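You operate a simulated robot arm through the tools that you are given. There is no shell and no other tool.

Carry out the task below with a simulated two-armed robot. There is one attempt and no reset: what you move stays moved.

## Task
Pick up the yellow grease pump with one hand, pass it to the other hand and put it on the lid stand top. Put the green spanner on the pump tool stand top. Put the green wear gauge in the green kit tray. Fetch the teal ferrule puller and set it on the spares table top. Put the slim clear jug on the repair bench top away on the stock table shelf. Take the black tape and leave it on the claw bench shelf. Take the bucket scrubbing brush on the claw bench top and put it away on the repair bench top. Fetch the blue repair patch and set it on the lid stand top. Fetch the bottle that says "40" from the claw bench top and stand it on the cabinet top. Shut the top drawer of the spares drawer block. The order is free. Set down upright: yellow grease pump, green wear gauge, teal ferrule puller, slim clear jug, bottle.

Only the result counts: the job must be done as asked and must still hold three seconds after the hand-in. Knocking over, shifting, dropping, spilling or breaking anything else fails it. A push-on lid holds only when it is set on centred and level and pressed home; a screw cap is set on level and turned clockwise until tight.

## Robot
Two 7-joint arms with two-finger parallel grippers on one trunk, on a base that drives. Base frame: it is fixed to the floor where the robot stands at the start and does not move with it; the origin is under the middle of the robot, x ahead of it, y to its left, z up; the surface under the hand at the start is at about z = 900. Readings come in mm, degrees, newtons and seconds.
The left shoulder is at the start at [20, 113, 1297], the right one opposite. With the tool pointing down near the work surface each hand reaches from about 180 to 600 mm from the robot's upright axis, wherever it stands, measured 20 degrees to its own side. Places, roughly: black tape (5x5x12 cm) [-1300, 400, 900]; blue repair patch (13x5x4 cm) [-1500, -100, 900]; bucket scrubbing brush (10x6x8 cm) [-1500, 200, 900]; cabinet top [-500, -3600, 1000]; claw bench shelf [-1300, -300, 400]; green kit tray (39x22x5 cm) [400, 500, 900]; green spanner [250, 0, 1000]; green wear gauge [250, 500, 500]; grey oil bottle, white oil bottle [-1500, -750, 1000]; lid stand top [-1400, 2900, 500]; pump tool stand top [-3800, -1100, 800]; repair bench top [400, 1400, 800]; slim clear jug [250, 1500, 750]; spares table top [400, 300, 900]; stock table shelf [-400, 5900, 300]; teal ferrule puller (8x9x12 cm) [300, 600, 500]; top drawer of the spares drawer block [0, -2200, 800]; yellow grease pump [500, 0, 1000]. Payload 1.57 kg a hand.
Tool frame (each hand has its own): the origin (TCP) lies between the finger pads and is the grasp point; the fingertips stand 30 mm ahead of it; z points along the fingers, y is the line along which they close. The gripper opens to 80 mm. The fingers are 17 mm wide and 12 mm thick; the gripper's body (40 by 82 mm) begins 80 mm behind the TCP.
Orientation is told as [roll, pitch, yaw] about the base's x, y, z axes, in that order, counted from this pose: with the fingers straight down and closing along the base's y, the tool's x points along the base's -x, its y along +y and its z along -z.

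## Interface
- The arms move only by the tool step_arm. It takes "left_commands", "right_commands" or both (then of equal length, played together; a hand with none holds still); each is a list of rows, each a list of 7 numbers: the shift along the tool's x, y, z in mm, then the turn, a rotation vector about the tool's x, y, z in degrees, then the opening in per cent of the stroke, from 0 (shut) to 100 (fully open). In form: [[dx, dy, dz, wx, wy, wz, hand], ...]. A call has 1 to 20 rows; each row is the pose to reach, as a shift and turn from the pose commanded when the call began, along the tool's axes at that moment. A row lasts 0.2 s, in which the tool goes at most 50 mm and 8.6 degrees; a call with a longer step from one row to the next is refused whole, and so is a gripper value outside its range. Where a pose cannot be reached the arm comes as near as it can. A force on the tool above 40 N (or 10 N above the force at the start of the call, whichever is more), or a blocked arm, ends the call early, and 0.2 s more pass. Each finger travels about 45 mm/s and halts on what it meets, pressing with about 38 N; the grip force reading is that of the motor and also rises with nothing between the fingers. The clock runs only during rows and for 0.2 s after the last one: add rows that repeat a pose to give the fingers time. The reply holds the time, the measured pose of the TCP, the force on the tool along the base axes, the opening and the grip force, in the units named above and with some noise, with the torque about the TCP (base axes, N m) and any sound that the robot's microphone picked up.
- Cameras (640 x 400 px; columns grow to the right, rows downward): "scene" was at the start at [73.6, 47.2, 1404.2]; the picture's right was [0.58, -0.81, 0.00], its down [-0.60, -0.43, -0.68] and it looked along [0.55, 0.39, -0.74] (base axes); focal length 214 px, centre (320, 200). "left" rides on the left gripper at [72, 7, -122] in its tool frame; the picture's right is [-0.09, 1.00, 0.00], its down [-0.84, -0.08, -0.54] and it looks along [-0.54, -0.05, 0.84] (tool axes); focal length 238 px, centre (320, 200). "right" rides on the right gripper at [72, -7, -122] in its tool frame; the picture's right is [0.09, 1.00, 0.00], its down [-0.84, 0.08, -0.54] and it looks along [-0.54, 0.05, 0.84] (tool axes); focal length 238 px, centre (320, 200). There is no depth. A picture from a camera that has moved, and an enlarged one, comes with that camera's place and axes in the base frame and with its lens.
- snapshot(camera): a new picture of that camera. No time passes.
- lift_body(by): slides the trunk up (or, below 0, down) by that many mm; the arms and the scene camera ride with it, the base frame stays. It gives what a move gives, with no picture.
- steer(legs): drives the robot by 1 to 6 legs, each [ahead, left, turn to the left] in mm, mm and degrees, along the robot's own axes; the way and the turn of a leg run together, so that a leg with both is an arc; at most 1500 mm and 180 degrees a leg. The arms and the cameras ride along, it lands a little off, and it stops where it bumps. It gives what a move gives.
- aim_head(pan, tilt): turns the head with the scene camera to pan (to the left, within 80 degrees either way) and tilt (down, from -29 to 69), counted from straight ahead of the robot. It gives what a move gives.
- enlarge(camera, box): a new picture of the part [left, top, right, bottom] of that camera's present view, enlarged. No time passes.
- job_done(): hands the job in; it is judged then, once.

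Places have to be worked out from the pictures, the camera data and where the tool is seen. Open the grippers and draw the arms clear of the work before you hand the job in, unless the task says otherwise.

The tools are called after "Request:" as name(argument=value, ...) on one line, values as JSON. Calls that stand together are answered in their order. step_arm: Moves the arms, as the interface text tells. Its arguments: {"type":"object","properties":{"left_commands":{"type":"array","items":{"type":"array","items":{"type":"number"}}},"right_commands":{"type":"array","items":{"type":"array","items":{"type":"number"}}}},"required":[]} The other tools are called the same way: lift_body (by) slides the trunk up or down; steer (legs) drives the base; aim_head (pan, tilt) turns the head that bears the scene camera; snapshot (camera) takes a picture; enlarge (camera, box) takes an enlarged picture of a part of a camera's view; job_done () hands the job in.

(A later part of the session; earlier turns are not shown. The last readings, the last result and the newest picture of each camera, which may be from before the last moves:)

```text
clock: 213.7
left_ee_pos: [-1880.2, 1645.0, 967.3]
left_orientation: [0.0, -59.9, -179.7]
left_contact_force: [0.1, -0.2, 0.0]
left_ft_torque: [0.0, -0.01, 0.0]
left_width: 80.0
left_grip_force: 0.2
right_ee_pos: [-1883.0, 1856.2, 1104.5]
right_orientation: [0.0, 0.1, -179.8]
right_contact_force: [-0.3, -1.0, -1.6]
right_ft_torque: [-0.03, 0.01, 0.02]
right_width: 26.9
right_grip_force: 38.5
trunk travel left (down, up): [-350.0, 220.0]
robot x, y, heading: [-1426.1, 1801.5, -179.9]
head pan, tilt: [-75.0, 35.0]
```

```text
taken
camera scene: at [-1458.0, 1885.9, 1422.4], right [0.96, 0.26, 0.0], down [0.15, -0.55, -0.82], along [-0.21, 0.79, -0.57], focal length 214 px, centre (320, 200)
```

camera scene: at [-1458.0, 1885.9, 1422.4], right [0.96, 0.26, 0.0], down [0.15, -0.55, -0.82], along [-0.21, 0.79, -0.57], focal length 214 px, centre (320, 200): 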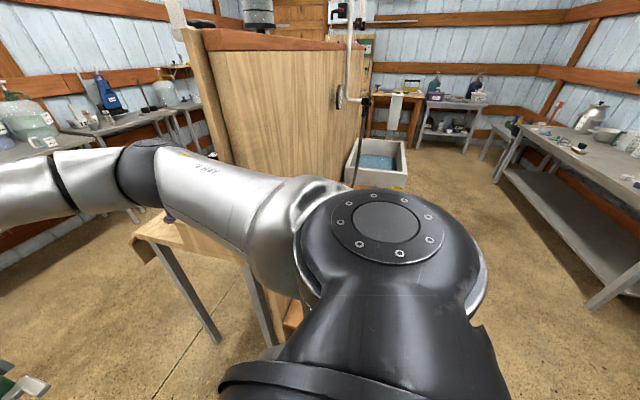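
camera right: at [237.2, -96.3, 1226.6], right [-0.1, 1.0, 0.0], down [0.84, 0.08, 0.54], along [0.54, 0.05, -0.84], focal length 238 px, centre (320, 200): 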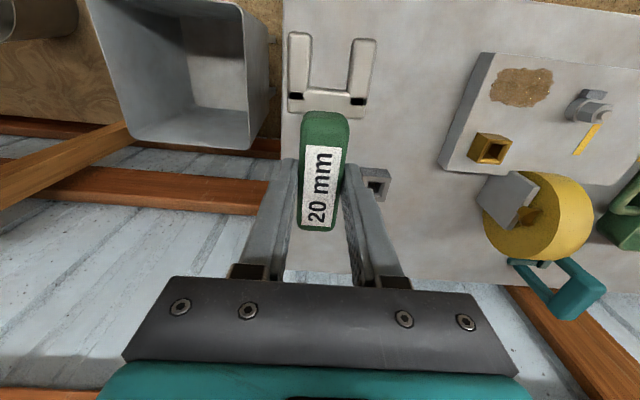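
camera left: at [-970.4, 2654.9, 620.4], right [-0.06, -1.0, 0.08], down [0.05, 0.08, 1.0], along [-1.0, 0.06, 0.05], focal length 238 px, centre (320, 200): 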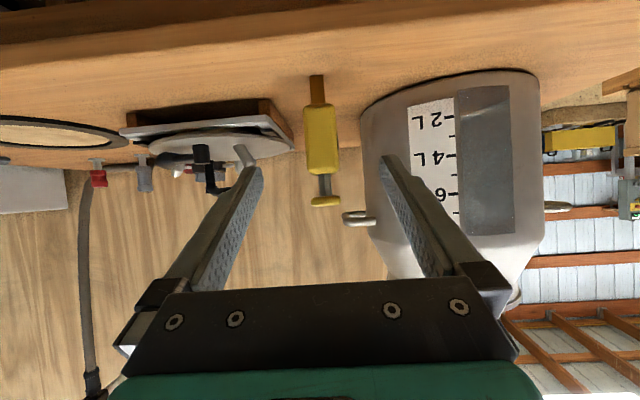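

We fit well. The pump tool stand (table with control box) is visible behind the panel to the left. I drive on to x≈−2570 and sidestep left along the open floor.

Request:
steer(legs=[[1150, 0, 0], [0, 1450, 0]])

Request:
aim_head(pan=40, tilt=30)

Request:
snapshot(camera="scene")

Request:
aim_head(pan=75, tilt=15)

Request:
snapshot(camera="scene")

```text
clock: 226.3
left_ee_pos: [-3026.4, 208.2, 966.8]
left_orientation: [-0.2, -60.0, -179.7]
left_contact_force: [0.5, 0.4, -0.5]
left_ft_torque: [-0.01, 0.0, 0.01]
left_width: 79.7
left_grip_force: 0.1
right_ee_pos: [-3030.0, 419.8, 1104.7]
right_orientation: [0.1, -0.1, -179.9]
right_contact_force: [0.2, -0.4, -1.7]
right_ft_torque: [0.0, -0.01, -0.01]
right_width: 27.1
right_grip_force: 37.5
trunk travel left (down, up): [-350.0, 220.0]
robot x, y, heading: [-2571.4, 361.9, -179.7]
head pan, tilt: [-75.0, 35.0]
```

```text
clock: 228.2
left_ee_pos: [-3027.4, 206.7, 967.1]
left_orientation: [-0.1, -59.9, -179.7]
left_contact_force: [0.6, -0.2, -0.1]
left_ft_torque: [0.01, -0.01, 0.0]
left_width: 79.9
left_grip_force: 0.1
right_ee_pos: [-3031.1, 418.6, 1105.1]
right_orientation: [0.0, -0.1, -180.0]
right_contact_force: [-0.2, 0.0, -1.8]
right_ft_torque: [0.04, 0.02, -0.02]
right_width: 27.0
right_grip_force: 37.4
trunk travel left (down, up): [-350.0, 220.0]
robot x, y, heading: [-2570.9, 361.8, -179.7]
head pan, tilt: [40.0, 30.0]
```

```text
taken
camera scene: at [-2651.7, 304.5, 1430.2], right [-0.64, 0.77, 0.0], down [0.38, 0.32, -0.87], along [-0.66, -0.56, -0.5], focal length 214 px, centre (320, 200)
```

scene: 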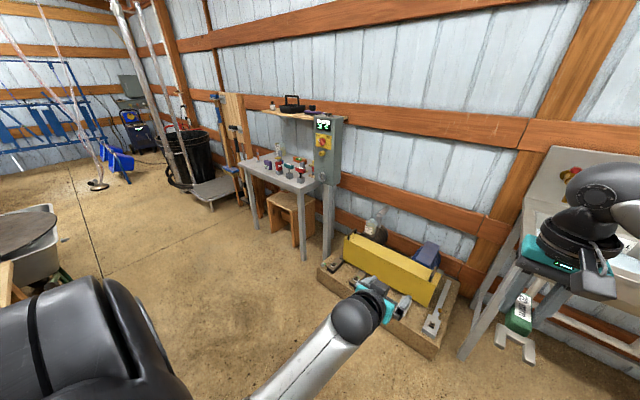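

```text
clock: 229.2
left_ee_pos: [-3027.7, 208.2, 967.8]
left_orientation: [-0.2, -59.9, -179.6]
left_contact_force: [0.1, -0.3, -0.8]
left_ft_torque: [0.0, 0.01, -0.03]
left_width: 80.1
left_grip_force: 0.1
right_ee_pos: [-3030.0, 419.5, 1104.2]
right_orientation: [0.0, 0.0, -179.9]
right_contact_force: [-0.2, 1.1, -1.9]
right_ft_torque: [-0.01, -0.01, -0.02]
right_width: 27.4
right_grip_force: 38.4
trunk travel left (down, up): [-350.0, 220.0]
robot x, y, heading: [-2566.4, 360.8, -180.0]
head pan, tilt: [75.0, 15.0]
```

```text
taken
camera scene: at [-2606.6, 272.5, 1454.3], right [-0.97, 0.26, 0.0], down [0.07, 0.25, -0.97], along [-0.25, -0.93, -0.26], focal length 214 px, centre (320, 200)
```

scene: 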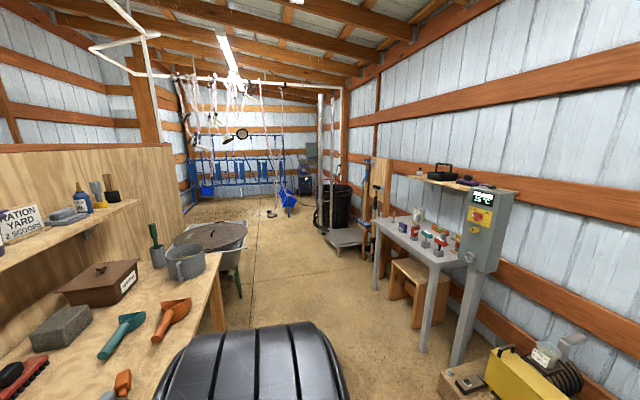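

The stand's front edge is near x≈−3600, y −700…−1450, z≈800. I go forward 330 mm to keep clear of the feed table behind me, then sidestep left to y≈−1000.

Request:
steer(legs=[[330, 0, 0], [0, 1330, 0]])

Request:
aim_head(pan=0, tilt=40)

Request:
snapshot(camera="scene")

```text
clock: 237.7
left_ee_pos: [-3350.1, -1125.9, 968.2]
left_orientation: [0.0, -59.9, -179.6]
left_contact_force: [0.0, 0.5, 0.0]
left_ft_torque: [-0.02, -0.02, 0.02]
left_width: 79.7
left_grip_force: 0.0
right_ee_pos: [-3355.5, -914.8, 1104.8]
right_orientation: [0.0, 0.0, -179.9]
right_contact_force: [-0.4, 1.0, -1.3]
right_ft_torque: [-0.04, 0.02, -0.02]
right_width: 27.2
right_grip_force: 37.7
trunk travel left (down, up): [-350.0, 220.0]
robot x, y, heading: [-2897.5, -971.5, -179.4]
head pan, tilt: [75.0, 15.0]
```

```text
clock: 239.2
left_ee_pos: [-3350.1, -1126.0, 966.9]
left_orientation: [-0.1, -59.9, -179.6]
left_contact_force: [0.3, -0.6, 0.1]
left_ft_torque: [-0.02, 0.01, -0.02]
left_width: 80.0
left_grip_force: 0.1
right_ee_pos: [-3355.6, -915.0, 1104.3]
right_orientation: [0.0, -0.1, -179.8]
right_contact_force: [-0.4, 0.1, -2.4]
right_ft_torque: [-0.03, 0.01, 0.02]
right_width: 27.5
right_grip_force: 37.7
trunk travel left (down, up): [-350.0, 220.0]
robot x, y, heading: [-2895.7, -970.1, -180.1]
head pan, tilt: [0.0, 40.0]
```

```text
taken
camera scene: at [-2991.3, -970.1, 1414.8], right [-0.01, 1.0, 0.0], down [0.64, 0.0, -0.77], along [-0.77, 0.0, -0.64], focal length 214 px, centre (320, 200)
```

scene: 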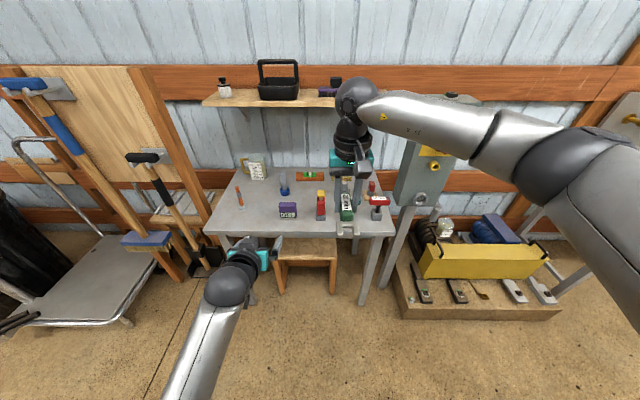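

Request:
enlarge(camera="scene", box=[190, 90, 430, 270])

Request:
snapshot(camera="left")

Request:
snapshot(camera="right")

```text
2.22 times, centred on (310, 180) of scene
camera zoom: at [-2991.3, -970.1, 1414.8], right [-0.01, 1.0, 0.0], down [0.64, 0.0, -0.77], along [-0.77, 0.0, -0.64], focal length 477 px, centre (342, 244)
```

zoom: 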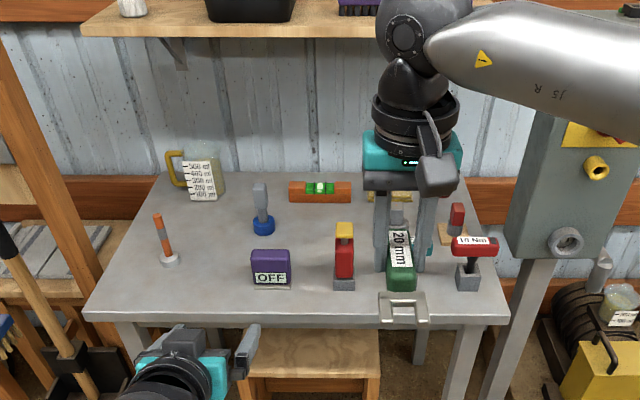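

```text
taken
camera left: at [-3209.5, -1132.4, 966.1], right [-0.04, -1.0, 0.08], down [0.05, 0.08, 1.0], along [-1.0, 0.04, 0.04], focal length 238 px, centre (320, 200)
```

left: 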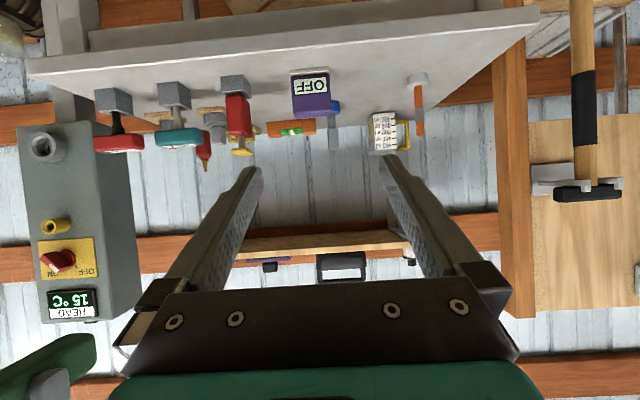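

```text
taken
camera right: at [-3281.8, -906.9, 1226.0], right [0.1, -1.0, 0.0], down [-0.84, -0.08, 0.54], along [-0.54, -0.05, -0.84], focal length 238 px, centre (320, 200)
```

right: 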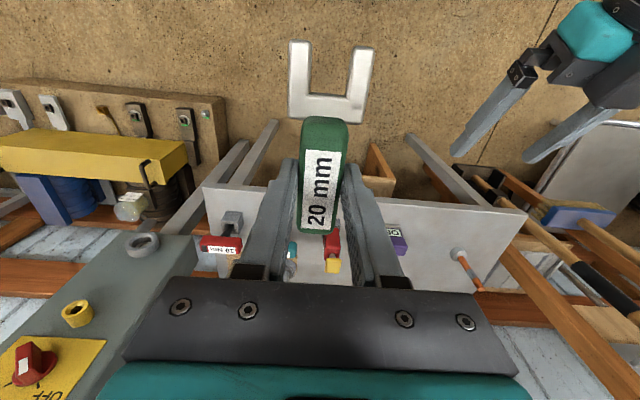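

The stand top is at z≈760 with a free patch between the purple box and the screwdriver, about (−3670, −1228). I raise the left hand, sidestep left 315 mm, and lower the trunk 180 mm.

Request:
step_arm(left_commands=[[-33, 0, -19, 0, 0, 0, 100], [-65, 0, -37, 0, 0, 0, 100], [-98, 0, -56, 0, 0, 0, 100], [-130, 0, -75, 0, 0, 0, 100]])

Request:
steer(legs=[[0, 315, 0]])

Request:
lift_body(by=-180)

Request:
snapshot(camera="scene")

Request:
snapshot(camera="right")

```text
clock: 240.2
left_ee_pos: [-3350.6, -1126.8, 1117.6]
left_orientation: [0.1, -59.8, -179.7]
left_contact_force: [-0.4, -0.4, 0.5]
left_ft_torque: [-0.01, -0.01, 0.02]
left_width: 80.0
left_grip_force: 0.0
right_ee_pos: [-3354.2, -913.7, 1105.0]
right_orientation: [0.1, 0.0, -179.9]
right_contact_force: [-0.3, -0.3, -1.3]
right_ft_torque: [-0.01, 0.02, 0.01]
right_width: 27.4
right_grip_force: 37.8
trunk travel left (down, up): [-350.0, 220.0]
robot x, y, heading: [-2896.1, -972.0, -179.8]
head pan, tilt: [0.0, 40.0]
```

```text
clock: 242.3
left_ee_pos: [-3348.8, -1440.5, 1115.9]
left_orientation: [-0.2, -59.9, -179.6]
left_contact_force: [-0.5, 0.6, -0.5]
left_ft_torque: [0.03, 0.01, -0.01]
left_width: 80.1
left_grip_force: 0.0
right_ee_pos: [-3353.0, -1228.5, 1104.7]
right_orientation: [0.0, 0.0, -179.9]
right_contact_force: [-0.1, 0.1, -2.6]
right_ft_torque: [0.05, 0.01, 0.03]
right_width: 27.1
right_grip_force: 37.2
trunk travel left (down, up): [-350.0, 220.0]
robot x, y, heading: [-2895.1, -1286.1, -180.0]
head pan, tilt: [0.0, 40.0]
```

```text
clock: 244.3
left_ee_pos: [-3349.6, -1441.1, 936.6]
left_orientation: [-0.1, -59.9, -179.6]
left_contact_force: [-0.2, 0.3, -1.2]
left_ft_torque: [0.03, 0.01, 0.0]
left_width: 80.0
left_grip_force: 0.1
right_ee_pos: [-3353.2, -1228.1, 924.9]
right_orientation: [0.1, 0.1, -179.8]
right_contact_force: [-0.1, 0.3, -1.6]
right_ft_torque: [0.01, 0.01, 0.03]
right_width: 27.2
right_grip_force: 38.3
trunk travel left (down, up): [-170.0, 400.0]
robot x, y, heading: [-2891.8, -1282.7, -179.9]
head pan, tilt: [0.0, 40.0]
```

```text
taken
camera scene: at [-2989.9, -1284.3, 1234.9], right [0.0, 1.0, 0.0], down [0.64, 0.0, -0.77], along [-0.77, 0.0, -0.64], focal length 214 px, centre (320, 200)
```

scene: 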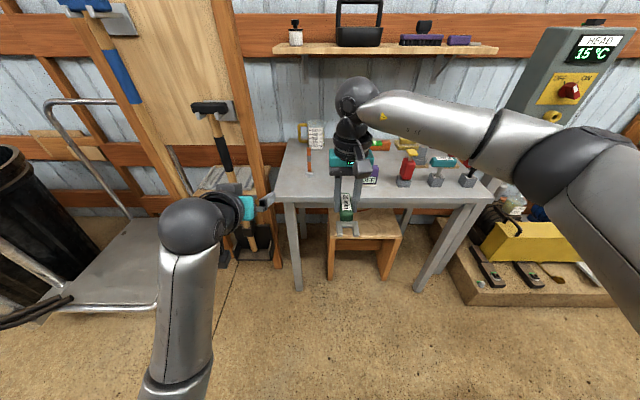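

```text
taken
camera right: at [-3280.4, -1221.0, 1046.0], right [0.09, -1.0, 0.0], down [-0.84, -0.08, 0.54], along [-0.54, -0.05, -0.84], focal length 238 px, centre (320, 200)
```

right: 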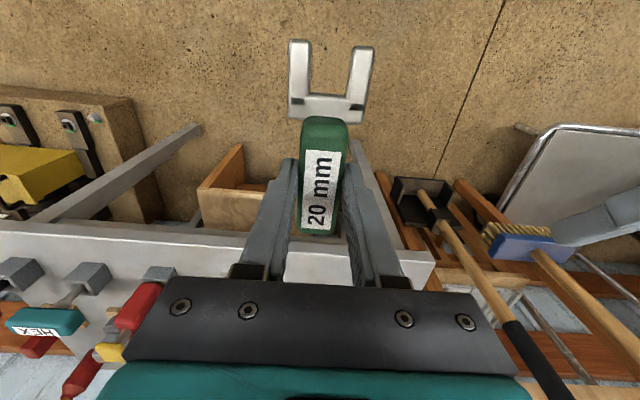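

Request:
steer(legs=[[312, 0, 0]])

Request:
snapshot(camera="right")

Request:
snapshot(camera="scene")

```text
clock: 246.4
left_ee_pos: [-3659.6, -1441.7, 937.4]
left_orientation: [-0.1, -59.9, -179.7]
left_contact_force: [-0.2, 0.4, -0.1]
left_ft_torque: [0.04, 0.0, 0.01]
left_width: 79.6
left_grip_force: 0.2
right_ee_pos: [-3662.9, -1228.6, 925.3]
right_orientation: [0.0, 0.1, -179.9]
right_contact_force: [-0.8, -0.6, -2.4]
right_ft_torque: [-0.04, 0.01, 0.02]
right_width: 27.1
right_grip_force: 38.0
trunk travel left (down, up): [-170.0, 400.0]
robot x, y, heading: [-3205.7, -1285.5, -179.6]
head pan, tilt: [0.0, 40.0]
```

```text
taken
camera right: at [-3590.2, -1221.5, 1045.8], right [0.09, -1.0, 0.0], down [-0.84, -0.08, 0.54], along [-0.54, -0.05, -0.84], focal length 238 px, centre (320, 200)
```

right: 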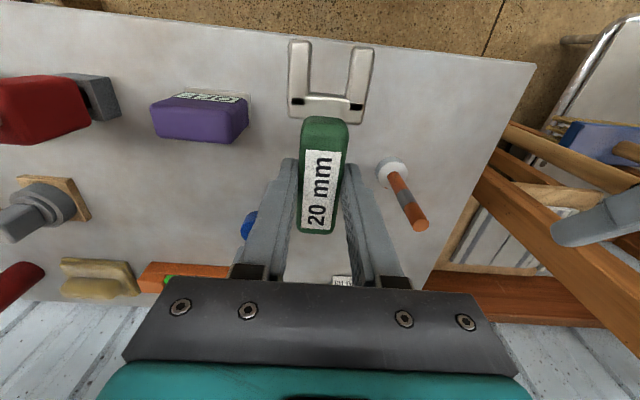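

```text
taken
camera scene: at [-3299.9, -1285.2, 1234.8], right [0.0, 1.0, 0.0], down [0.64, 0.0, -0.77], along [-0.77, 0.0, -0.64], focal length 214 px, centre (320, 200)
```

scene: 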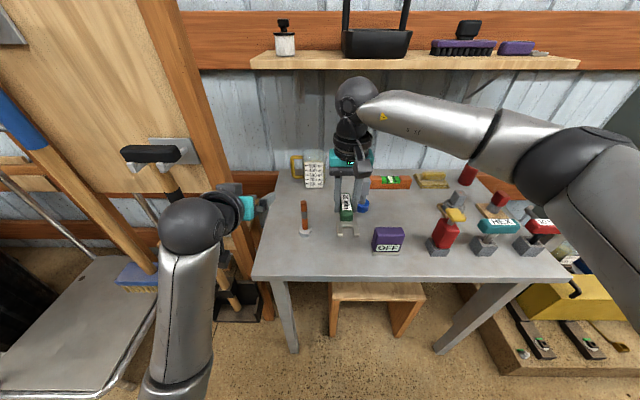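

The target patch is clear (purple box edge at y≈−1150, screwdriver at y≈−1331). I lower the right hand to just above contact.

Request:
step_arm(right_commands=[[0, 0, 35, 0, 0, 0, 0], [0, 0, 70, 0, 0, 0, 0], [0, 0, 100, 0, 0, 0, 0], [0, 0, 112, 0, 0, 0, 0]])

Request:
snapshot(camera="right")

Request:
enlarge(camera="scene", box=[260, 140, 440, 290])

```text
clock: 247.4
left_ee_pos: [-3658.8, -1441.1, 937.1]
left_orientation: [-0.2, -59.8, -179.8]
left_contact_force: [0.5, 0.0, -0.6]
left_ft_torque: [0.0, 0.01, 0.0]
left_width: 79.7
left_grip_force: 0.2
right_ee_pos: [-3662.6, -1227.6, 811.9]
right_orientation: [0.0, -0.1, -180.0]
right_contact_force: [-0.2, 0.6, -2.3]
right_ft_torque: [0.0, 0.0, -0.01]
right_width: 27.1
right_grip_force: 37.5
trunk travel left (down, up): [-170.0, 400.0]
robot x, y, heading: [-3202.3, -1285.3, -179.8]
head pan, tilt: [0.0, 40.0]
```

```text
taken
camera right: at [-3590.1, -1220.7, 933.3], right [0.09, -1.0, 0.0], down [-0.84, -0.08, 0.54], along [-0.54, -0.05, -0.84], focal length 238 px, centre (320, 200)
```

right: 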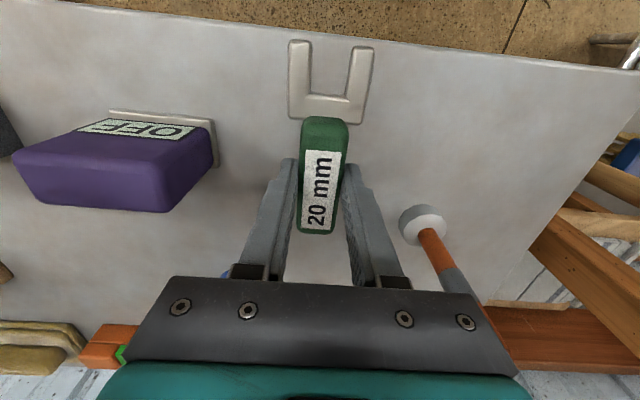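

```text
2.67 times, centred on (350, 215) of scene
camera zoom: at [-3299.7, -1285.2, 1234.8], right [0.0, 1.0, 0.0], down [0.64, 0.0, -0.77], along [-0.77, 0.0, -0.64], focal length 572 px, centre (240, 160)
```

zoom: 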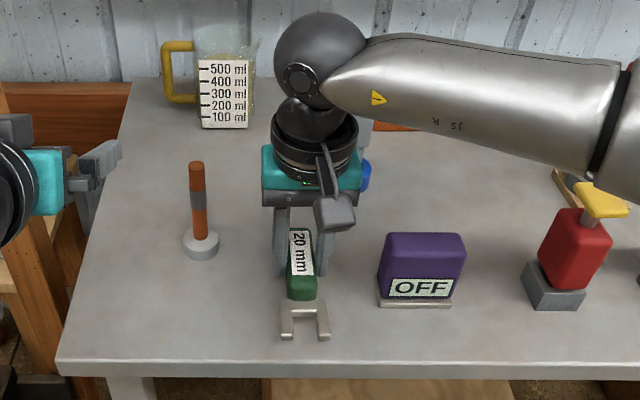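

Request:
step_arm(right_commands=[[0, 0, 5, 0, 0, 0, 0], [0, 0, 10, 0, 0, 0, 0]])

Request:
step_arm(right_commands=[[0, 0, 2, 0, 0, 0, 0], [0, 0, 4, 0, 0, 0, 0]])

Request:
step_arm(right_commands=[[0, 0, 1.5, 0, 0, 0, 0], [0, 0, 3, 0, 0, 0, 0]])

```text
clock: 248.0
left_ee_pos: [-3659.9, -1440.3, 938.0]
left_orientation: [-0.1, -59.9, -179.7]
left_contact_force: [-0.2, -0.8, -0.3]
left_ft_torque: [0.02, 0.0, -0.02]
left_width: 80.1
left_grip_force: 0.0
right_ee_pos: [-3662.9, -1227.6, 802.3]
right_orientation: [-0.1, 0.1, -179.9]
right_contact_force: [0.7, 0.6, -1.6]
right_ft_torque: [0.0, 0.01, 0.01]
right_width: 27.1
right_grip_force: 38.2
trunk travel left (down, up): [-170.0, 400.0]
robot x, y, heading: [-3201.8, -1284.0, -179.8]
head pan, tilt: [0.0, 40.0]
```

```text
clock: 248.6
left_ee_pos: [-3658.3, -1440.8, 937.7]
left_orientation: [-0.2, -59.9, -179.7]
left_contact_force: [0.0, -0.5, 0.2]
left_ft_torque: [-0.01, 0.01, -0.01]
left_width: 80.0
left_grip_force: 0.0
right_ee_pos: [-3663.0, -1228.0, 798.8]
right_orientation: [0.0, 0.0, -179.8]
right_contact_force: [0.8, 0.1, -0.1]
right_ft_torque: [-0.03, 0.02, 0.01]
right_width: 27.3
right_grip_force: 37.9
trunk travel left (down, up): [-170.0, 400.0]
robot x, y, heading: [-3203.4, -1286.7, -179.9]
head pan, tilt: [0.0, 40.0]
```

```text
clock: 249.2
left_ee_pos: [-3659.0, -1440.7, 937.3]
left_orientation: [-0.1, -59.8, -179.7]
left_contact_force: [-0.6, 0.8, -0.1]
left_ft_torque: [-0.03, 0.02, 0.0]
left_width: 80.1
left_grip_force: 0.0
right_ee_pos: [-3664.2, -1229.9, 794.7]
right_orientation: [0.1, 0.0, -179.9]
right_contact_force: [1.2, -0.3, -1.6]
right_ft_torque: [-0.04, 0.02, 0.0]
right_width: 27.3
right_grip_force: 37.8
trunk travel left (down, up): [-170.0, 400.0]
robot x, y, heading: [-3203.6, -1286.8, -179.7]
head pan, tilt: [0.0, 40.0]
```

Request:
step_arm(right_commands=[[0, 0, 1.5, 0, 0, 0, 0], [0, 0, 3, 0, 0, 0, 0]])

Request:
step_arm(right_commands=[[0, 0, 1.5, 0, 0, 0, 0], [0, 0, 3, 0, 0, 0, 0]])

Request:
snapshot(camera="right")

```text
clock: 249.8
left_ee_pos: [-3659.3, -1441.0, 936.8]
left_orientation: [-0.1, -59.9, -179.8]
left_contact_force: [-0.2, -0.3, -0.4]
left_ft_torque: [0.0, 0.01, 0.01]
left_width: 80.0
left_grip_force: 0.1
right_ee_pos: [-3662.1, -1228.5, 792.5]
right_orientation: [0.0, 0.0, -179.9]
right_contact_force: [-0.3, 0.3, -1.2]
right_ft_torque: [0.02, -0.01, 0.01]
right_width: 27.3
right_grip_force: 37.7
trunk travel left (down, up): [-170.0, 400.0]
robot x, y, heading: [-3203.5, -1285.8, -179.8]
head pan, tilt: [0.0, 40.0]
```

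```text
clock: 250.4
left_ee_pos: [-3659.2, -1442.1, 937.4]
left_orientation: [0.0, -59.8, -179.7]
left_contact_force: [-0.2, -0.9, 1.2]
left_ft_torque: [-0.01, -0.01, 0.0]
left_width: 80.1
left_grip_force: 0.1
right_ee_pos: [-3662.4, -1228.8, 788.4]
right_orientation: [0.0, 0.1, -180.0]
right_contact_force: [0.1, 0.4, -2.3]
right_ft_torque: [0.02, -0.01, -0.01]
right_width: 27.3
right_grip_force: 37.9
trunk travel left (down, up): [-170.0, 400.0]
robot x, y, heading: [-3204.8, -1284.8, -179.6]
head pan, tilt: [0.0, 40.0]
```

```text
taken
camera right: at [-3590.0, -1221.3, 910.6], right [0.09, -1.0, 0.0], down [-0.84, -0.08, 0.54], along [-0.54, -0.05, -0.84], focal length 238 px, centre (320, 200)
```

right: 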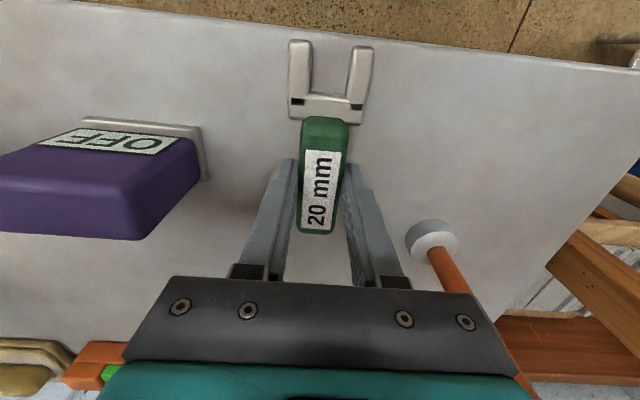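

Request:
step_arm(right_commands=[[0, 0, 2, 0, 0, 0, 0], [0, 0, 4, 0, 0, 0, 0], [0, 0, 6, 0, 0, 0, 0]])

Request:
step_arm(right_commands=[[0, 0, 2, 0, 0, 0, 0], [0, 0, 4, 0, 0, 0, 0]])

Request:
step_arm(right_commands=[[0, 0, 2, 0, 0, 0, 0], [0, 0, 4, 0, 0, 0, 0]])

Request:
enlarge(camera="scene", box=[290, 170, 400, 260])

```text
clock: 251.2
left_ee_pos: [-3659.5, -1440.5, 937.7]
left_orientation: [-0.1, -60.0, -179.6]
left_contact_force: [-0.2, 0.7, 0.8]
left_ft_torque: [-0.02, 0.02, 0.0]
left_width: 79.9
left_grip_force: 0.1
right_ee_pos: [-3662.4, -1228.6, 785.1]
right_orientation: [0.0, -0.1, -180.0]
right_contact_force: [1.4, 3.0, 18.3]
right_ft_torque: [0.07, -1.24, 0.05]
right_width: 27.5
right_grip_force: 37.9
trunk travel left (down, up): [-170.0, 400.0]
robot x, y, heading: [-3200.2, -1279.2, -180.0]
head pan, tilt: [0.0, 40.0]
```

```text
clock: 251.7
left_ee_pos: [-3658.8, -1441.9, 937.9]
left_orientation: [-0.2, -59.9, -179.8]
left_contact_force: [0.1, -0.6, -0.4]
left_ft_torque: [-0.01, -0.01, 0.0]
left_width: 79.9
left_grip_force: 0.0
right_ee_pos: [-3664.2, -1229.9, 785.2]
right_orientation: [0.1, -0.4, 180.0]
right_contact_force: [0.9, 0.4, 10.8]
right_ft_torque: [0.3, -0.39, 0.02]
right_width: 27.6
right_grip_force: 37.7
trunk travel left (down, up): [-170.0, 400.0]
robot x, y, heading: [-3203.7, -1285.8, -180.1]
head pan, tilt: [0.0, 40.0]
stopped in row 2 (right hand): the force on the tool passed its limit at 42 N (the readings are from after the stop); the commanded pose is now the measured one
```

```text
clock: 252.4
left_ee_pos: [-3658.5, -1441.0, 938.0]
left_orientation: [0.0, -60.0, -179.8]
left_contact_force: [0.2, -0.1, -0.6]
left_ft_torque: [0.0, 0.03, 0.01]
left_width: 79.8
left_grip_force: 0.1
right_ee_pos: [-3666.8, -1230.8, 784.7]
right_orientation: [0.3, -0.7, 179.8]
right_contact_force: [2.1, -0.3, 10.5]
right_ft_torque: [0.25, -0.35, -0.03]
right_width: 27.2
right_grip_force: 38.0
trunk travel left (down, up): [-170.0, 400.0]
robot x, y, heading: [-3202.5, -1282.0, -179.7]
head pan, tilt: [0.0, 40.0]
stopped in row 2 (right hand): the force on the tool passed its limit at 41 N (the readings are from after the stop); the commanded pose is now the measured one
```

```text
4.44 times, centred on (345, 215) of scene
camera zoom: at [-3298.5, -1285.0, 1234.7], right [0.0, 1.0, 0.0], down [0.64, 0.0, -0.77], along [-0.77, 0.0, -0.64], focal length 953 px, centre (209, 133)
```

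zoom: 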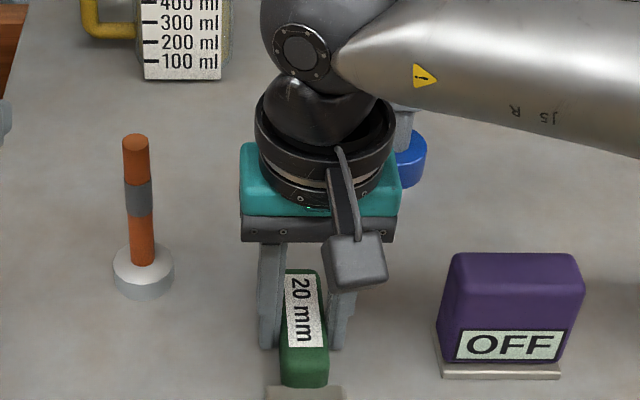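

Contact: the spanner lies on the top (z≈750). I open and rise straight up.

Request:
step_arm(right_commands=[[0, 0, -0.5, 0, 0, 0, 0], [0, 0, -0.5, 0, 0, 0, 40], [0, 0, -0.5, 0, 0, 0, 70], [0, 0, -0.5, 0, 0, 0, 100], [0, 0, -0.5, 0, 0, 0, 100], [0, 0, -0.5, 0, 0, 0, 100], [0, 0, -30, 0, 0, 0, 100], [0, 0, -75, 0, 0, 0, 100], [0, 0, -120, 0, 0, 0, 100], [0, 0, -160, 0, 0, 0, 100]])

Request:
enlarge(camera="scene", box=[250, 150, 450, 275])

```text
clock: 254.6
left_ee_pos: [-3659.2, -1441.0, 937.9]
left_orientation: [-0.1, -59.9, -179.9]
left_contact_force: [0.3, 0.1, 0.5]
left_ft_torque: [-0.02, 0.0, 0.0]
left_width: 79.7
left_grip_force: 0.0
right_ee_pos: [-3665.2, -1229.6, 945.5]
right_orientation: [0.3, -0.5, 179.9]
right_contact_force: [-0.7, 1.1, 0.8]
right_ft_torque: [0.0, -0.01, -0.01]
right_width: 79.9
right_grip_force: 0.0
trunk travel left (down, up): [-170.0, 400.0]
robot x, y, heading: [-3205.5, -1285.1, -179.8]
head pan, tilt: [0.0, 40.0]
```

```text
3.20 times, centred on (350, 212) of scene
camera zoom: at [-3299.2, -1285.1, 1234.8], right [0.0, 1.0, 0.0], down [0.64, 0.0, -0.77], along [-0.77, 0.0, -0.64], focal length 686 px, centre (224, 160)
```

zoom: 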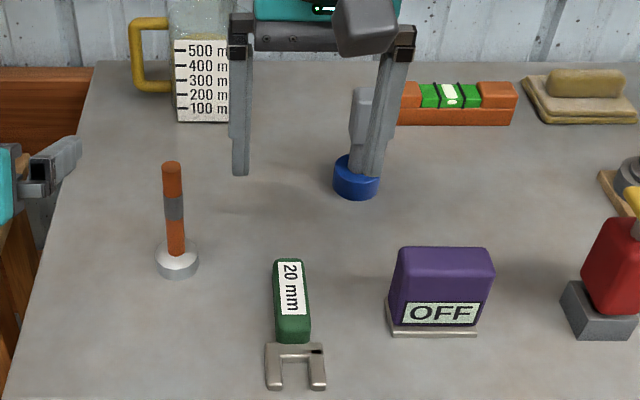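

The spanner lies on the pump tool stand. I retrace the path: back off, raise the trunk, sidestep right.

Request:
steer(legs=[[-312, 0, 0]])

Request:
lift_body(by=180)

Request:
steer(legs=[[0, -825, 0], [0, -825, 0]])

```text
clock: 256.8
left_ee_pos: [-3344.6, -1439.8, 937.9]
left_orientation: [-0.1, -59.9, -179.8]
left_contact_force: [0.0, 0.0, -0.4]
left_ft_torque: [0.03, 0.03, -0.01]
left_width: 79.9
left_grip_force: 0.1
right_ee_pos: [-3350.2, -1228.9, 945.2]
right_orientation: [0.1, -0.6, 179.8]
right_contact_force: [-0.7, 0.8, 0.1]
right_ft_torque: [0.0, 0.0, 0.0]
right_width: 80.1
right_grip_force: 0.1
trunk travel left (down, up): [-170.0, 400.0]
robot x, y, heading: [-2887.3, -1283.0, 179.7]
head pan, tilt: [0.0, 40.0]
```

```text
clock: 258.8
left_ee_pos: [-3345.3, -1439.5, 1117.2]
left_orientation: [-0.1, -59.9, -179.9]
left_contact_force: [0.1, 0.6, 0.6]
left_ft_torque: [0.01, 0.01, -0.03]
left_width: 80.1
left_grip_force: 0.0
right_ee_pos: [-3350.8, -1229.2, 1124.5]
right_orientation: [0.3, -0.6, 179.7]
right_contact_force: [0.4, 0.1, 0.6]
right_ft_torque: [-0.01, -0.02, -0.02]
right_width: 79.9
right_grip_force: 0.1
trunk travel left (down, up): [-350.0, 220.0]
robot x, y, heading: [-2886.6, -1281.0, 179.9]
head pan, tilt: [0.0, 40.0]
```

```text
clock: 267.1
left_ee_pos: [-3342.3, 206.1, 1117.4]
left_orientation: [0.0, -59.9, 179.7]
left_contact_force: [0.0, -0.4, -0.6]
left_ft_torque: [0.04, 0.04, 0.02]
left_width: 79.9
left_grip_force: 0.1
right_ee_pos: [-3347.0, 417.0, 1123.6]
right_orientation: [0.3, -0.5, 179.5]
right_contact_force: [0.8, -1.1, 0.1]
right_ft_torque: [-0.02, 0.0, 0.01]
right_width: 79.9
right_grip_force: 0.0
trunk travel left (down, up): [-350.0, 220.0]
robot x, y, heading: [-2886.7, 358.9, 179.5]
head pan, tilt: [0.0, 40.0]
```

Request:
steer(legs=[[-316, 0, 0.5], [0, -1440, 0]])

Request:
snapshot(camera="scene")

```text
clock: 276.0
left_ee_pos: [-3032.2, 1642.6, 1118.5]
left_orientation: [0.1, -59.8, -179.5]
left_contact_force: [-0.2, -0.8, 0.1]
left_ft_torque: [0.03, -0.03, -0.02]
left_width: 79.9
left_grip_force: 0.1
right_ee_pos: [-3039.1, 1854.2, 1123.6]
right_orientation: [0.2, -0.6, -179.8]
right_contact_force: [-0.9, 0.4, -0.6]
right_ft_torque: [-0.02, 0.0, -0.04]
right_width: 80.0
right_grip_force: 0.0
trunk travel left (down, up): [-350.0, 220.0]
robot x, y, heading: [-2578.7, 1798.9, -179.4]
head pan, tilt: [0.0, 40.0]
```

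```text
taken
camera scene: at [-2673.4, 1800.3, 1414.8], right [-0.01, 1.0, 0.0], down [0.64, 0.0, -0.77], along [-0.77, -0.01, -0.64], focal length 214 px, centre (320, 200)
```

scene: 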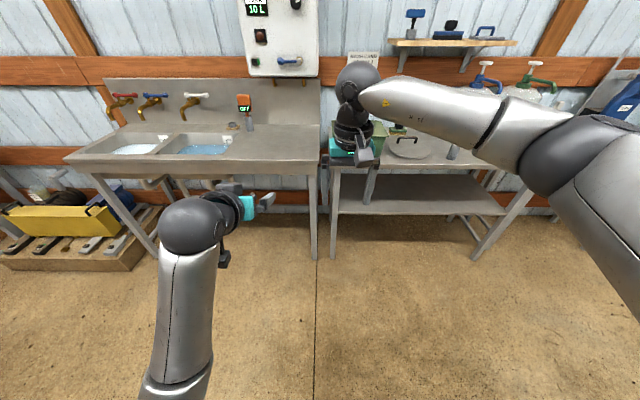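

Request:
steer(legs=[[-700, 0, -0.6], [-1350, 0, 0]])

```text
clock: 286.3
left_ee_pos: [-970.7, 1637.4, 1117.3]
left_orientation: [-0.2, -59.9, 179.4]
left_contact_force: [0.0, 0.7, 0.1]
left_ft_torque: [0.0, -0.02, -0.01]
left_width: 79.8
left_grip_force: 0.1
right_ee_pos: [-973.4, 1850.0, 1125.4]
right_orientation: [0.1, -0.5, 179.2]
right_contact_force: [-0.2, 0.5, 0.0]
right_ft_torque: [0.0, -0.01, -0.01]
right_width: 79.9
right_grip_force: 0.1
trunk travel left (down, up): [-350.0, 220.0]
robot x, y, heading: [-511.4, 1787.0, 179.4]
head pan, tilt: [0.0, 40.0]
```

Back in the main aisle. I sidestep to the claw bench near the tape end and look closely.

Request:
steer(legs=[[-60, 0, 0.5], [0, 1450, 0]])

Request:
aim_head(pan=0, tilt=35)

Request:
snapshot(camera="scene")

Request:
enlarge(camera="scene", box=[100, 120, 340, 300])

Request:
snapshot(camera="left")

```text
clock: 294.0
left_ee_pos: [-906.7, 184.1, 1116.9]
left_orientation: [-0.1, -59.9, -179.6]
left_contact_force: [-0.8, 0.5, -0.4]
left_ft_torque: [0.0, 0.0, 0.03]
left_width: 80.1
left_grip_force: 0.1
right_ee_pos: [-913.0, 395.7, 1124.7]
right_orientation: [0.2, -0.6, -179.9]
right_contact_force: [-0.4, -0.3, 0.1]
right_ft_torque: [-0.02, 0.01, -0.01]
right_width: 80.1
right_grip_force: 0.1
trunk travel left (down, up): [-350.0, 220.0]
robot x, y, heading: [-454.1, 340.7, -179.6]
head pan, tilt: [0.0, 40.0]
```

```text
clock: 294.7
left_ee_pos: [-908.4, 184.1, 1117.2]
left_orientation: [0.0, -60.0, -179.8]
left_contact_force: [-1.1, -0.3, 0.5]
left_ft_torque: [0.01, -0.01, -0.01]
left_width: 80.2
left_grip_force: 0.1
right_ee_pos: [-913.7, 396.3, 1124.2]
right_orientation: [0.3, -0.6, -179.9]
right_contact_force: [-0.2, 0.0, -0.2]
right_ft_torque: [0.0, 0.05, 0.01]
right_width: 80.2
right_grip_force: 0.1
trunk travel left (down, up): [-350.0, 220.0]
robot x, y, heading: [-448.4, 342.6, -179.9]
head pan, tilt: [0.0, 35.0]
```

```text
taken
camera scene: at [-550.9, 341.1, 1422.4], right [-0.01, 1.0, 0.0], down [0.57, 0.0, -0.82], along [-0.82, 0.0, -0.57], focal length 214 px, centre (320, 200)
```

scene: 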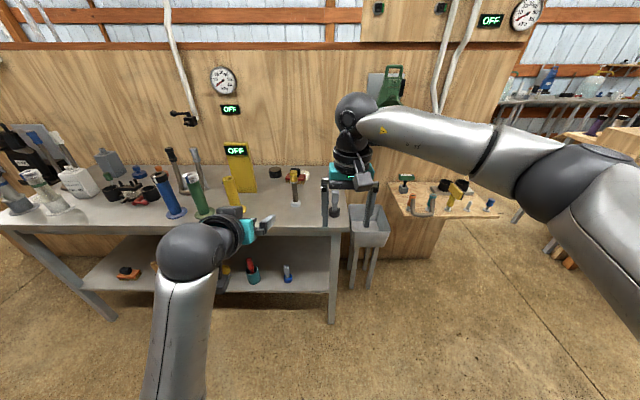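

```text
2.22 times, centred on (220, 210) of scene
camera zoom: at [-550.9, 341.1, 1422.4], right [-0.01, 1.0, 0.0], down [0.57, 0.0, -0.82], along [-0.82, 0.0, -0.57], focal length 477 px, centre (542, 178)
```

zoom: 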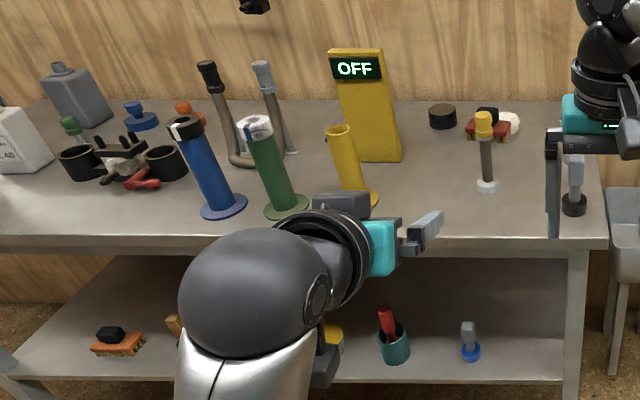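

```text
taken
camera left: at [-766.4, 177.6, 1115.8], right [-0.04, -1.0, 0.08], down [0.05, 0.08, 1.0], along [-1.0, 0.04, 0.04], focal length 238 px, centre (320, 200)
```

left: 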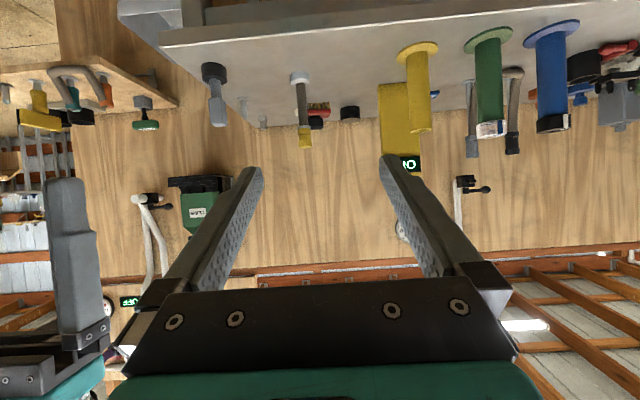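

The tape (black base, grey stem) stands at about (−1262, 402) on the bench top, which I now fix at z≈842 with front edge x≈−1191. I move to y≈702 so the left arm can take it, and lower the left hand beside it.

Request:
steer(legs=[[0, -360, 0]])

Request:
step_arm(left_commands=[[27, 28, 16, 0, 0, 0, 100], [54, 57, 31, 0, 0, 0, 100], [82, 85, 47, 0, 0, 0, 100], [109, 114, 62, 0, 0, 0, 100], [136, 142, 78, 0, 0, 0, 100], [136, 142, 78, 0, 0, 0, 100]])

Request:
snapshot(camera="left")

Request:
snapshot(camera="scene")

```text
clock: 297.0
left_ee_pos: [-909.5, 543.3, 1118.4]
left_orientation: [0.0, -59.9, -179.4]
left_contact_force: [-0.1, 1.0, -0.4]
left_ft_torque: [-0.01, -0.02, -0.03]
left_width: 80.0
left_grip_force: 0.1
right_ee_pos: [-916.3, 754.1, 1124.1]
right_orientation: [0.1, -0.6, -179.5]
right_contact_force: [-0.1, 1.6, 0.2]
right_ft_torque: [0.02, -0.01, -0.01]
right_width: 80.2
right_grip_force: 0.1
trunk travel left (down, up): [-350.0, 220.0]
robot x, y, heading: [-452.4, 702.9, -179.3]
head pan, tilt: [0.0, 35.0]
```

```text
clock: 298.4
left_ee_pos: [-905.0, 401.1, 958.9]
left_orientation: [0.0, -59.8, -179.3]
left_contact_force: [-1.4, -0.5, 0.0]
left_ft_torque: [0.04, 0.02, 0.0]
left_width: 80.0
left_grip_force: 0.1
right_ee_pos: [-916.8, 754.6, 1123.7]
right_orientation: [0.2, -0.6, -179.6]
right_contact_force: [-0.7, 0.6, -0.4]
right_ft_torque: [-0.01, 0.0, 0.01]
right_width: 80.1
right_grip_force: 0.0
trunk travel left (down, up): [-350.0, 220.0]
robot x, y, heading: [-454.8, 699.0, -179.2]
head pan, tilt: [0.0, 35.0]
```

```text
taken
camera left: at [-765.0, 394.3, 958.2], right [-0.03, -1.0, 0.08], down [0.05, 0.08, 1.0], along [-1.0, 0.04, 0.04], focal length 238 px, centre (320, 200)
```

left: 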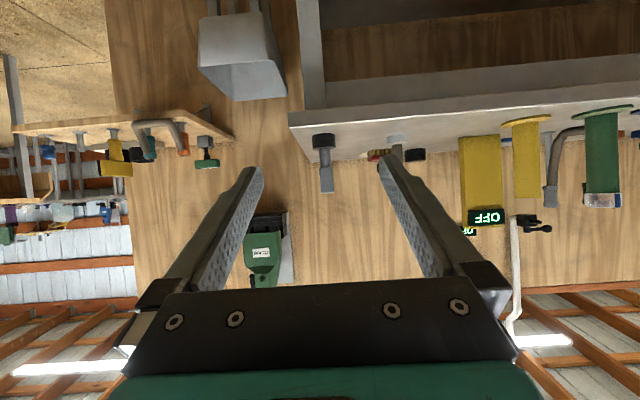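

```text
taken
camera scene: at [-553.7, 702.4, 1422.4], right [-0.01, 1.0, 0.0], down [0.57, 0.01, -0.82], along [-0.82, -0.01, -0.57], focal length 214 px, centre (320, 200)
```

scene: 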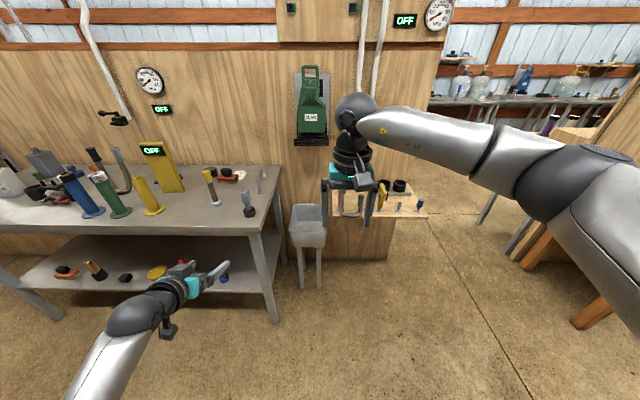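

Request:
enlarge(camera="left", box=[270, 100, 430, 210])

Request:
enlarge(camera="scene", box=[120, 140, 290, 310])

```text
3.64 times, centred on (350, 155) of left
camera zoom: at [-765.0, 394.3, 958.2], right [-0.03, -1.0, 0.08], down [0.05, 0.08, 1.0], along [-1.0, 0.04, 0.04], focal length 867 px, centre (211, 364)
```

zoom: 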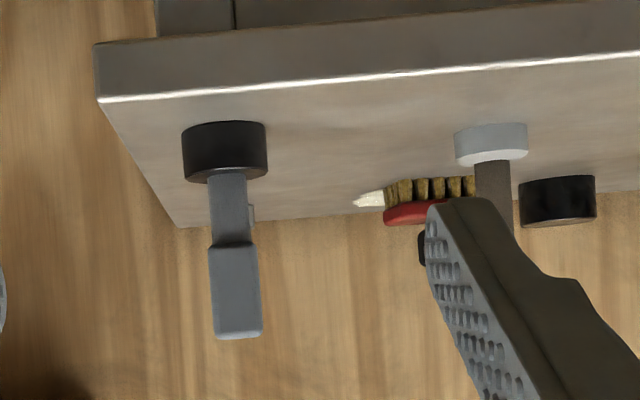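

```text
2.35 times, centred on (205, 225) of scene
camera zoom: at [-553.7, 702.4, 1422.4], right [-0.01, 1.0, 0.0], down [0.57, 0.01, -0.82], along [-0.82, -0.01, -0.57], focal length 505 px, centre (591, 141)
```

zoom: 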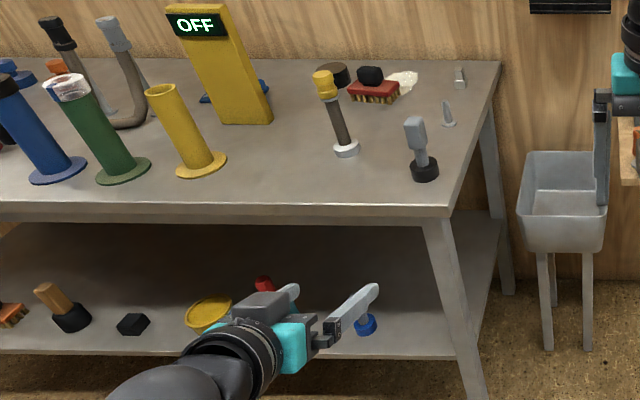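

The tape's upper block is 30 mm wide (z≈909–964). I drive 230 mm forward and re-measure with the wrist camera.

Request:
steer(legs=[[230, 0, -0.7]])

Request:
snapshot(camera="left")

```text
clock: 300.1
left_ee_pos: [-1136.9, 404.8, 959.8]
left_orientation: [0.0, -59.8, -179.9]
left_contact_force: [0.3, 0.1, -0.7]
left_ft_torque: [-0.01, -0.01, 0.03]
left_width: 80.2
left_grip_force: 0.1
right_ee_pos: [-1144.1, 758.8, 1124.8]
right_orientation: [0.2, -0.5, 179.8]
right_contact_force: [0.0, 0.5, 0.0]
right_ft_torque: [-0.03, 0.01, 0.02]
right_width: 80.1
right_grip_force: 0.0
trunk travel left (down, up): [-350.0, 220.0]
robot x, y, heading: [-686.0, 707.0, 180.1]
head pan, tilt: [0.0, 35.0]
```

```text
taken
camera left: at [-996.6, 396.8, 958.2], right [-0.05, -1.0, 0.08], down [0.05, 0.08, 1.0], along [-1.0, 0.05, 0.04], focal length 238 px, centre (320, 200)
```

left: 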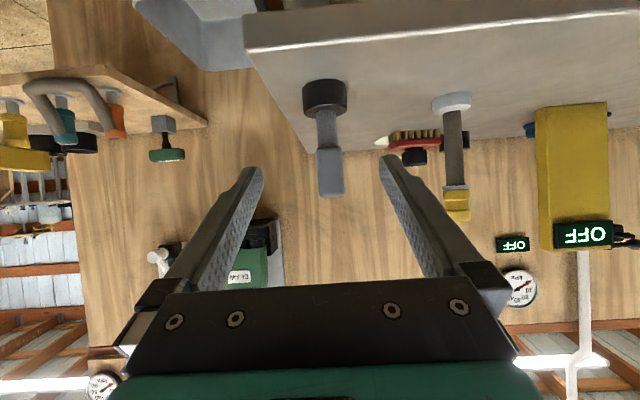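

Tape measured at (−1255, 396). I advance around its upper block.

Request:
step_arm(left_commands=[[-10, 5, 28, 0, 0, 0, 100], [-20, 9, 56, 0, 0, 0, 100], [-30, 9, 85, 0, 0, 0, 100], [-40, 9, 113, 0, 0, 0, 100]])

Request:
snapshot(camera="left")

```text
clock: 301.1
left_ee_pos: [-1256.6, 395.9, 937.9]
left_orientation: [-0.1, -59.8, -179.9]
left_contact_force: [0.0, -0.1, -0.1]
left_ft_torque: [-0.01, -0.04, -0.01]
left_width: 80.0
left_grip_force: 0.0
right_ee_pos: [-1144.2, 758.1, 1123.9]
right_orientation: [0.1, -0.7, 179.7]
right_contact_force: [-0.1, -0.4, -0.4]
right_ft_torque: [-0.02, -0.02, 0.01]
right_width: 80.1
right_grip_force: 0.0
trunk travel left (down, up): [-350.0, 220.0]
robot x, y, heading: [-682.5, 701.1, 180.1]
head pan, tilt: [0.0, 35.0]
```

```text
taken
camera left: at [-1114.6, 388.0, 936.1], right [-0.05, -1.0, 0.08], down [0.05, 0.08, 1.0], along [-1.0, 0.05, 0.04], focal length 238 px, centre (320, 200)
```

left: 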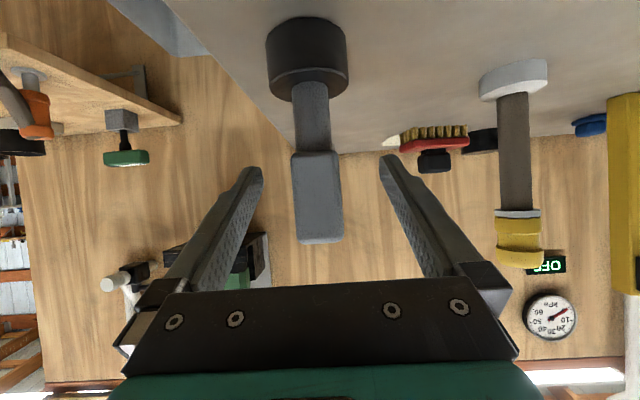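

Request:
step_arm(left_commands=[[-3, -1, 5, 0, 0, 0, 100], [-3, -1, 5, 0, 0, 0, 60], [-3, -1, 5, 0, 0, 0, 30], [-3, -1, 5, 0, 0, 0, 0], [-3, -1, 5, 0, 0, 0, 0], [-3, -1, 5, 0, 0, 0, 0]])

Request:
snapshot(camera="left")

```text
clock: 302.5
left_ee_pos: [-1261.2, 396.4, 938.4]
left_orientation: [-0.1, -59.9, -179.9]
left_contact_force: [-0.9, 0.4, 0.1]
left_ft_torque: [-0.01, 0.0, -0.03]
left_width: 27.5
left_grip_force: 29.6
right_ee_pos: [-1144.2, 757.8, 1125.5]
right_orientation: [0.2, -0.6, 179.9]
right_contact_force: [0.9, 0.4, 0.6]
right_ft_torque: [-0.01, 0.0, 0.01]
right_width: 80.1
right_grip_force: 0.0
trunk travel left (down, up): [-350.0, 220.0]
robot x, y, heading: [-684.4, 698.1, 180.2]
head pan, tilt: [0.0, 35.0]
```

```text
taken
camera left: at [-1120.1, 389.0, 936.7], right [-0.05, -1.0, 0.08], down [0.05, 0.08, 1.0], along [-1.0, 0.05, 0.04], focal length 238 px, centre (320, 200)
```

left: 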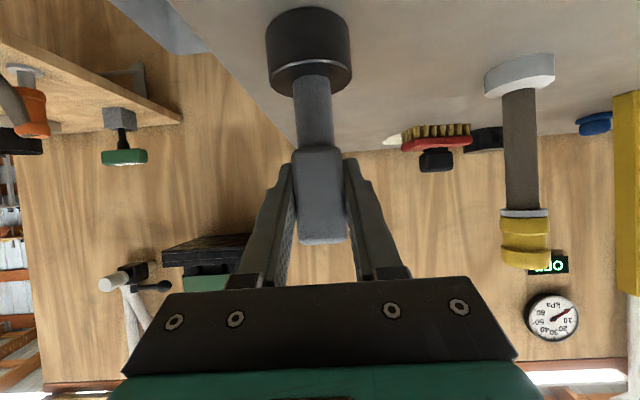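

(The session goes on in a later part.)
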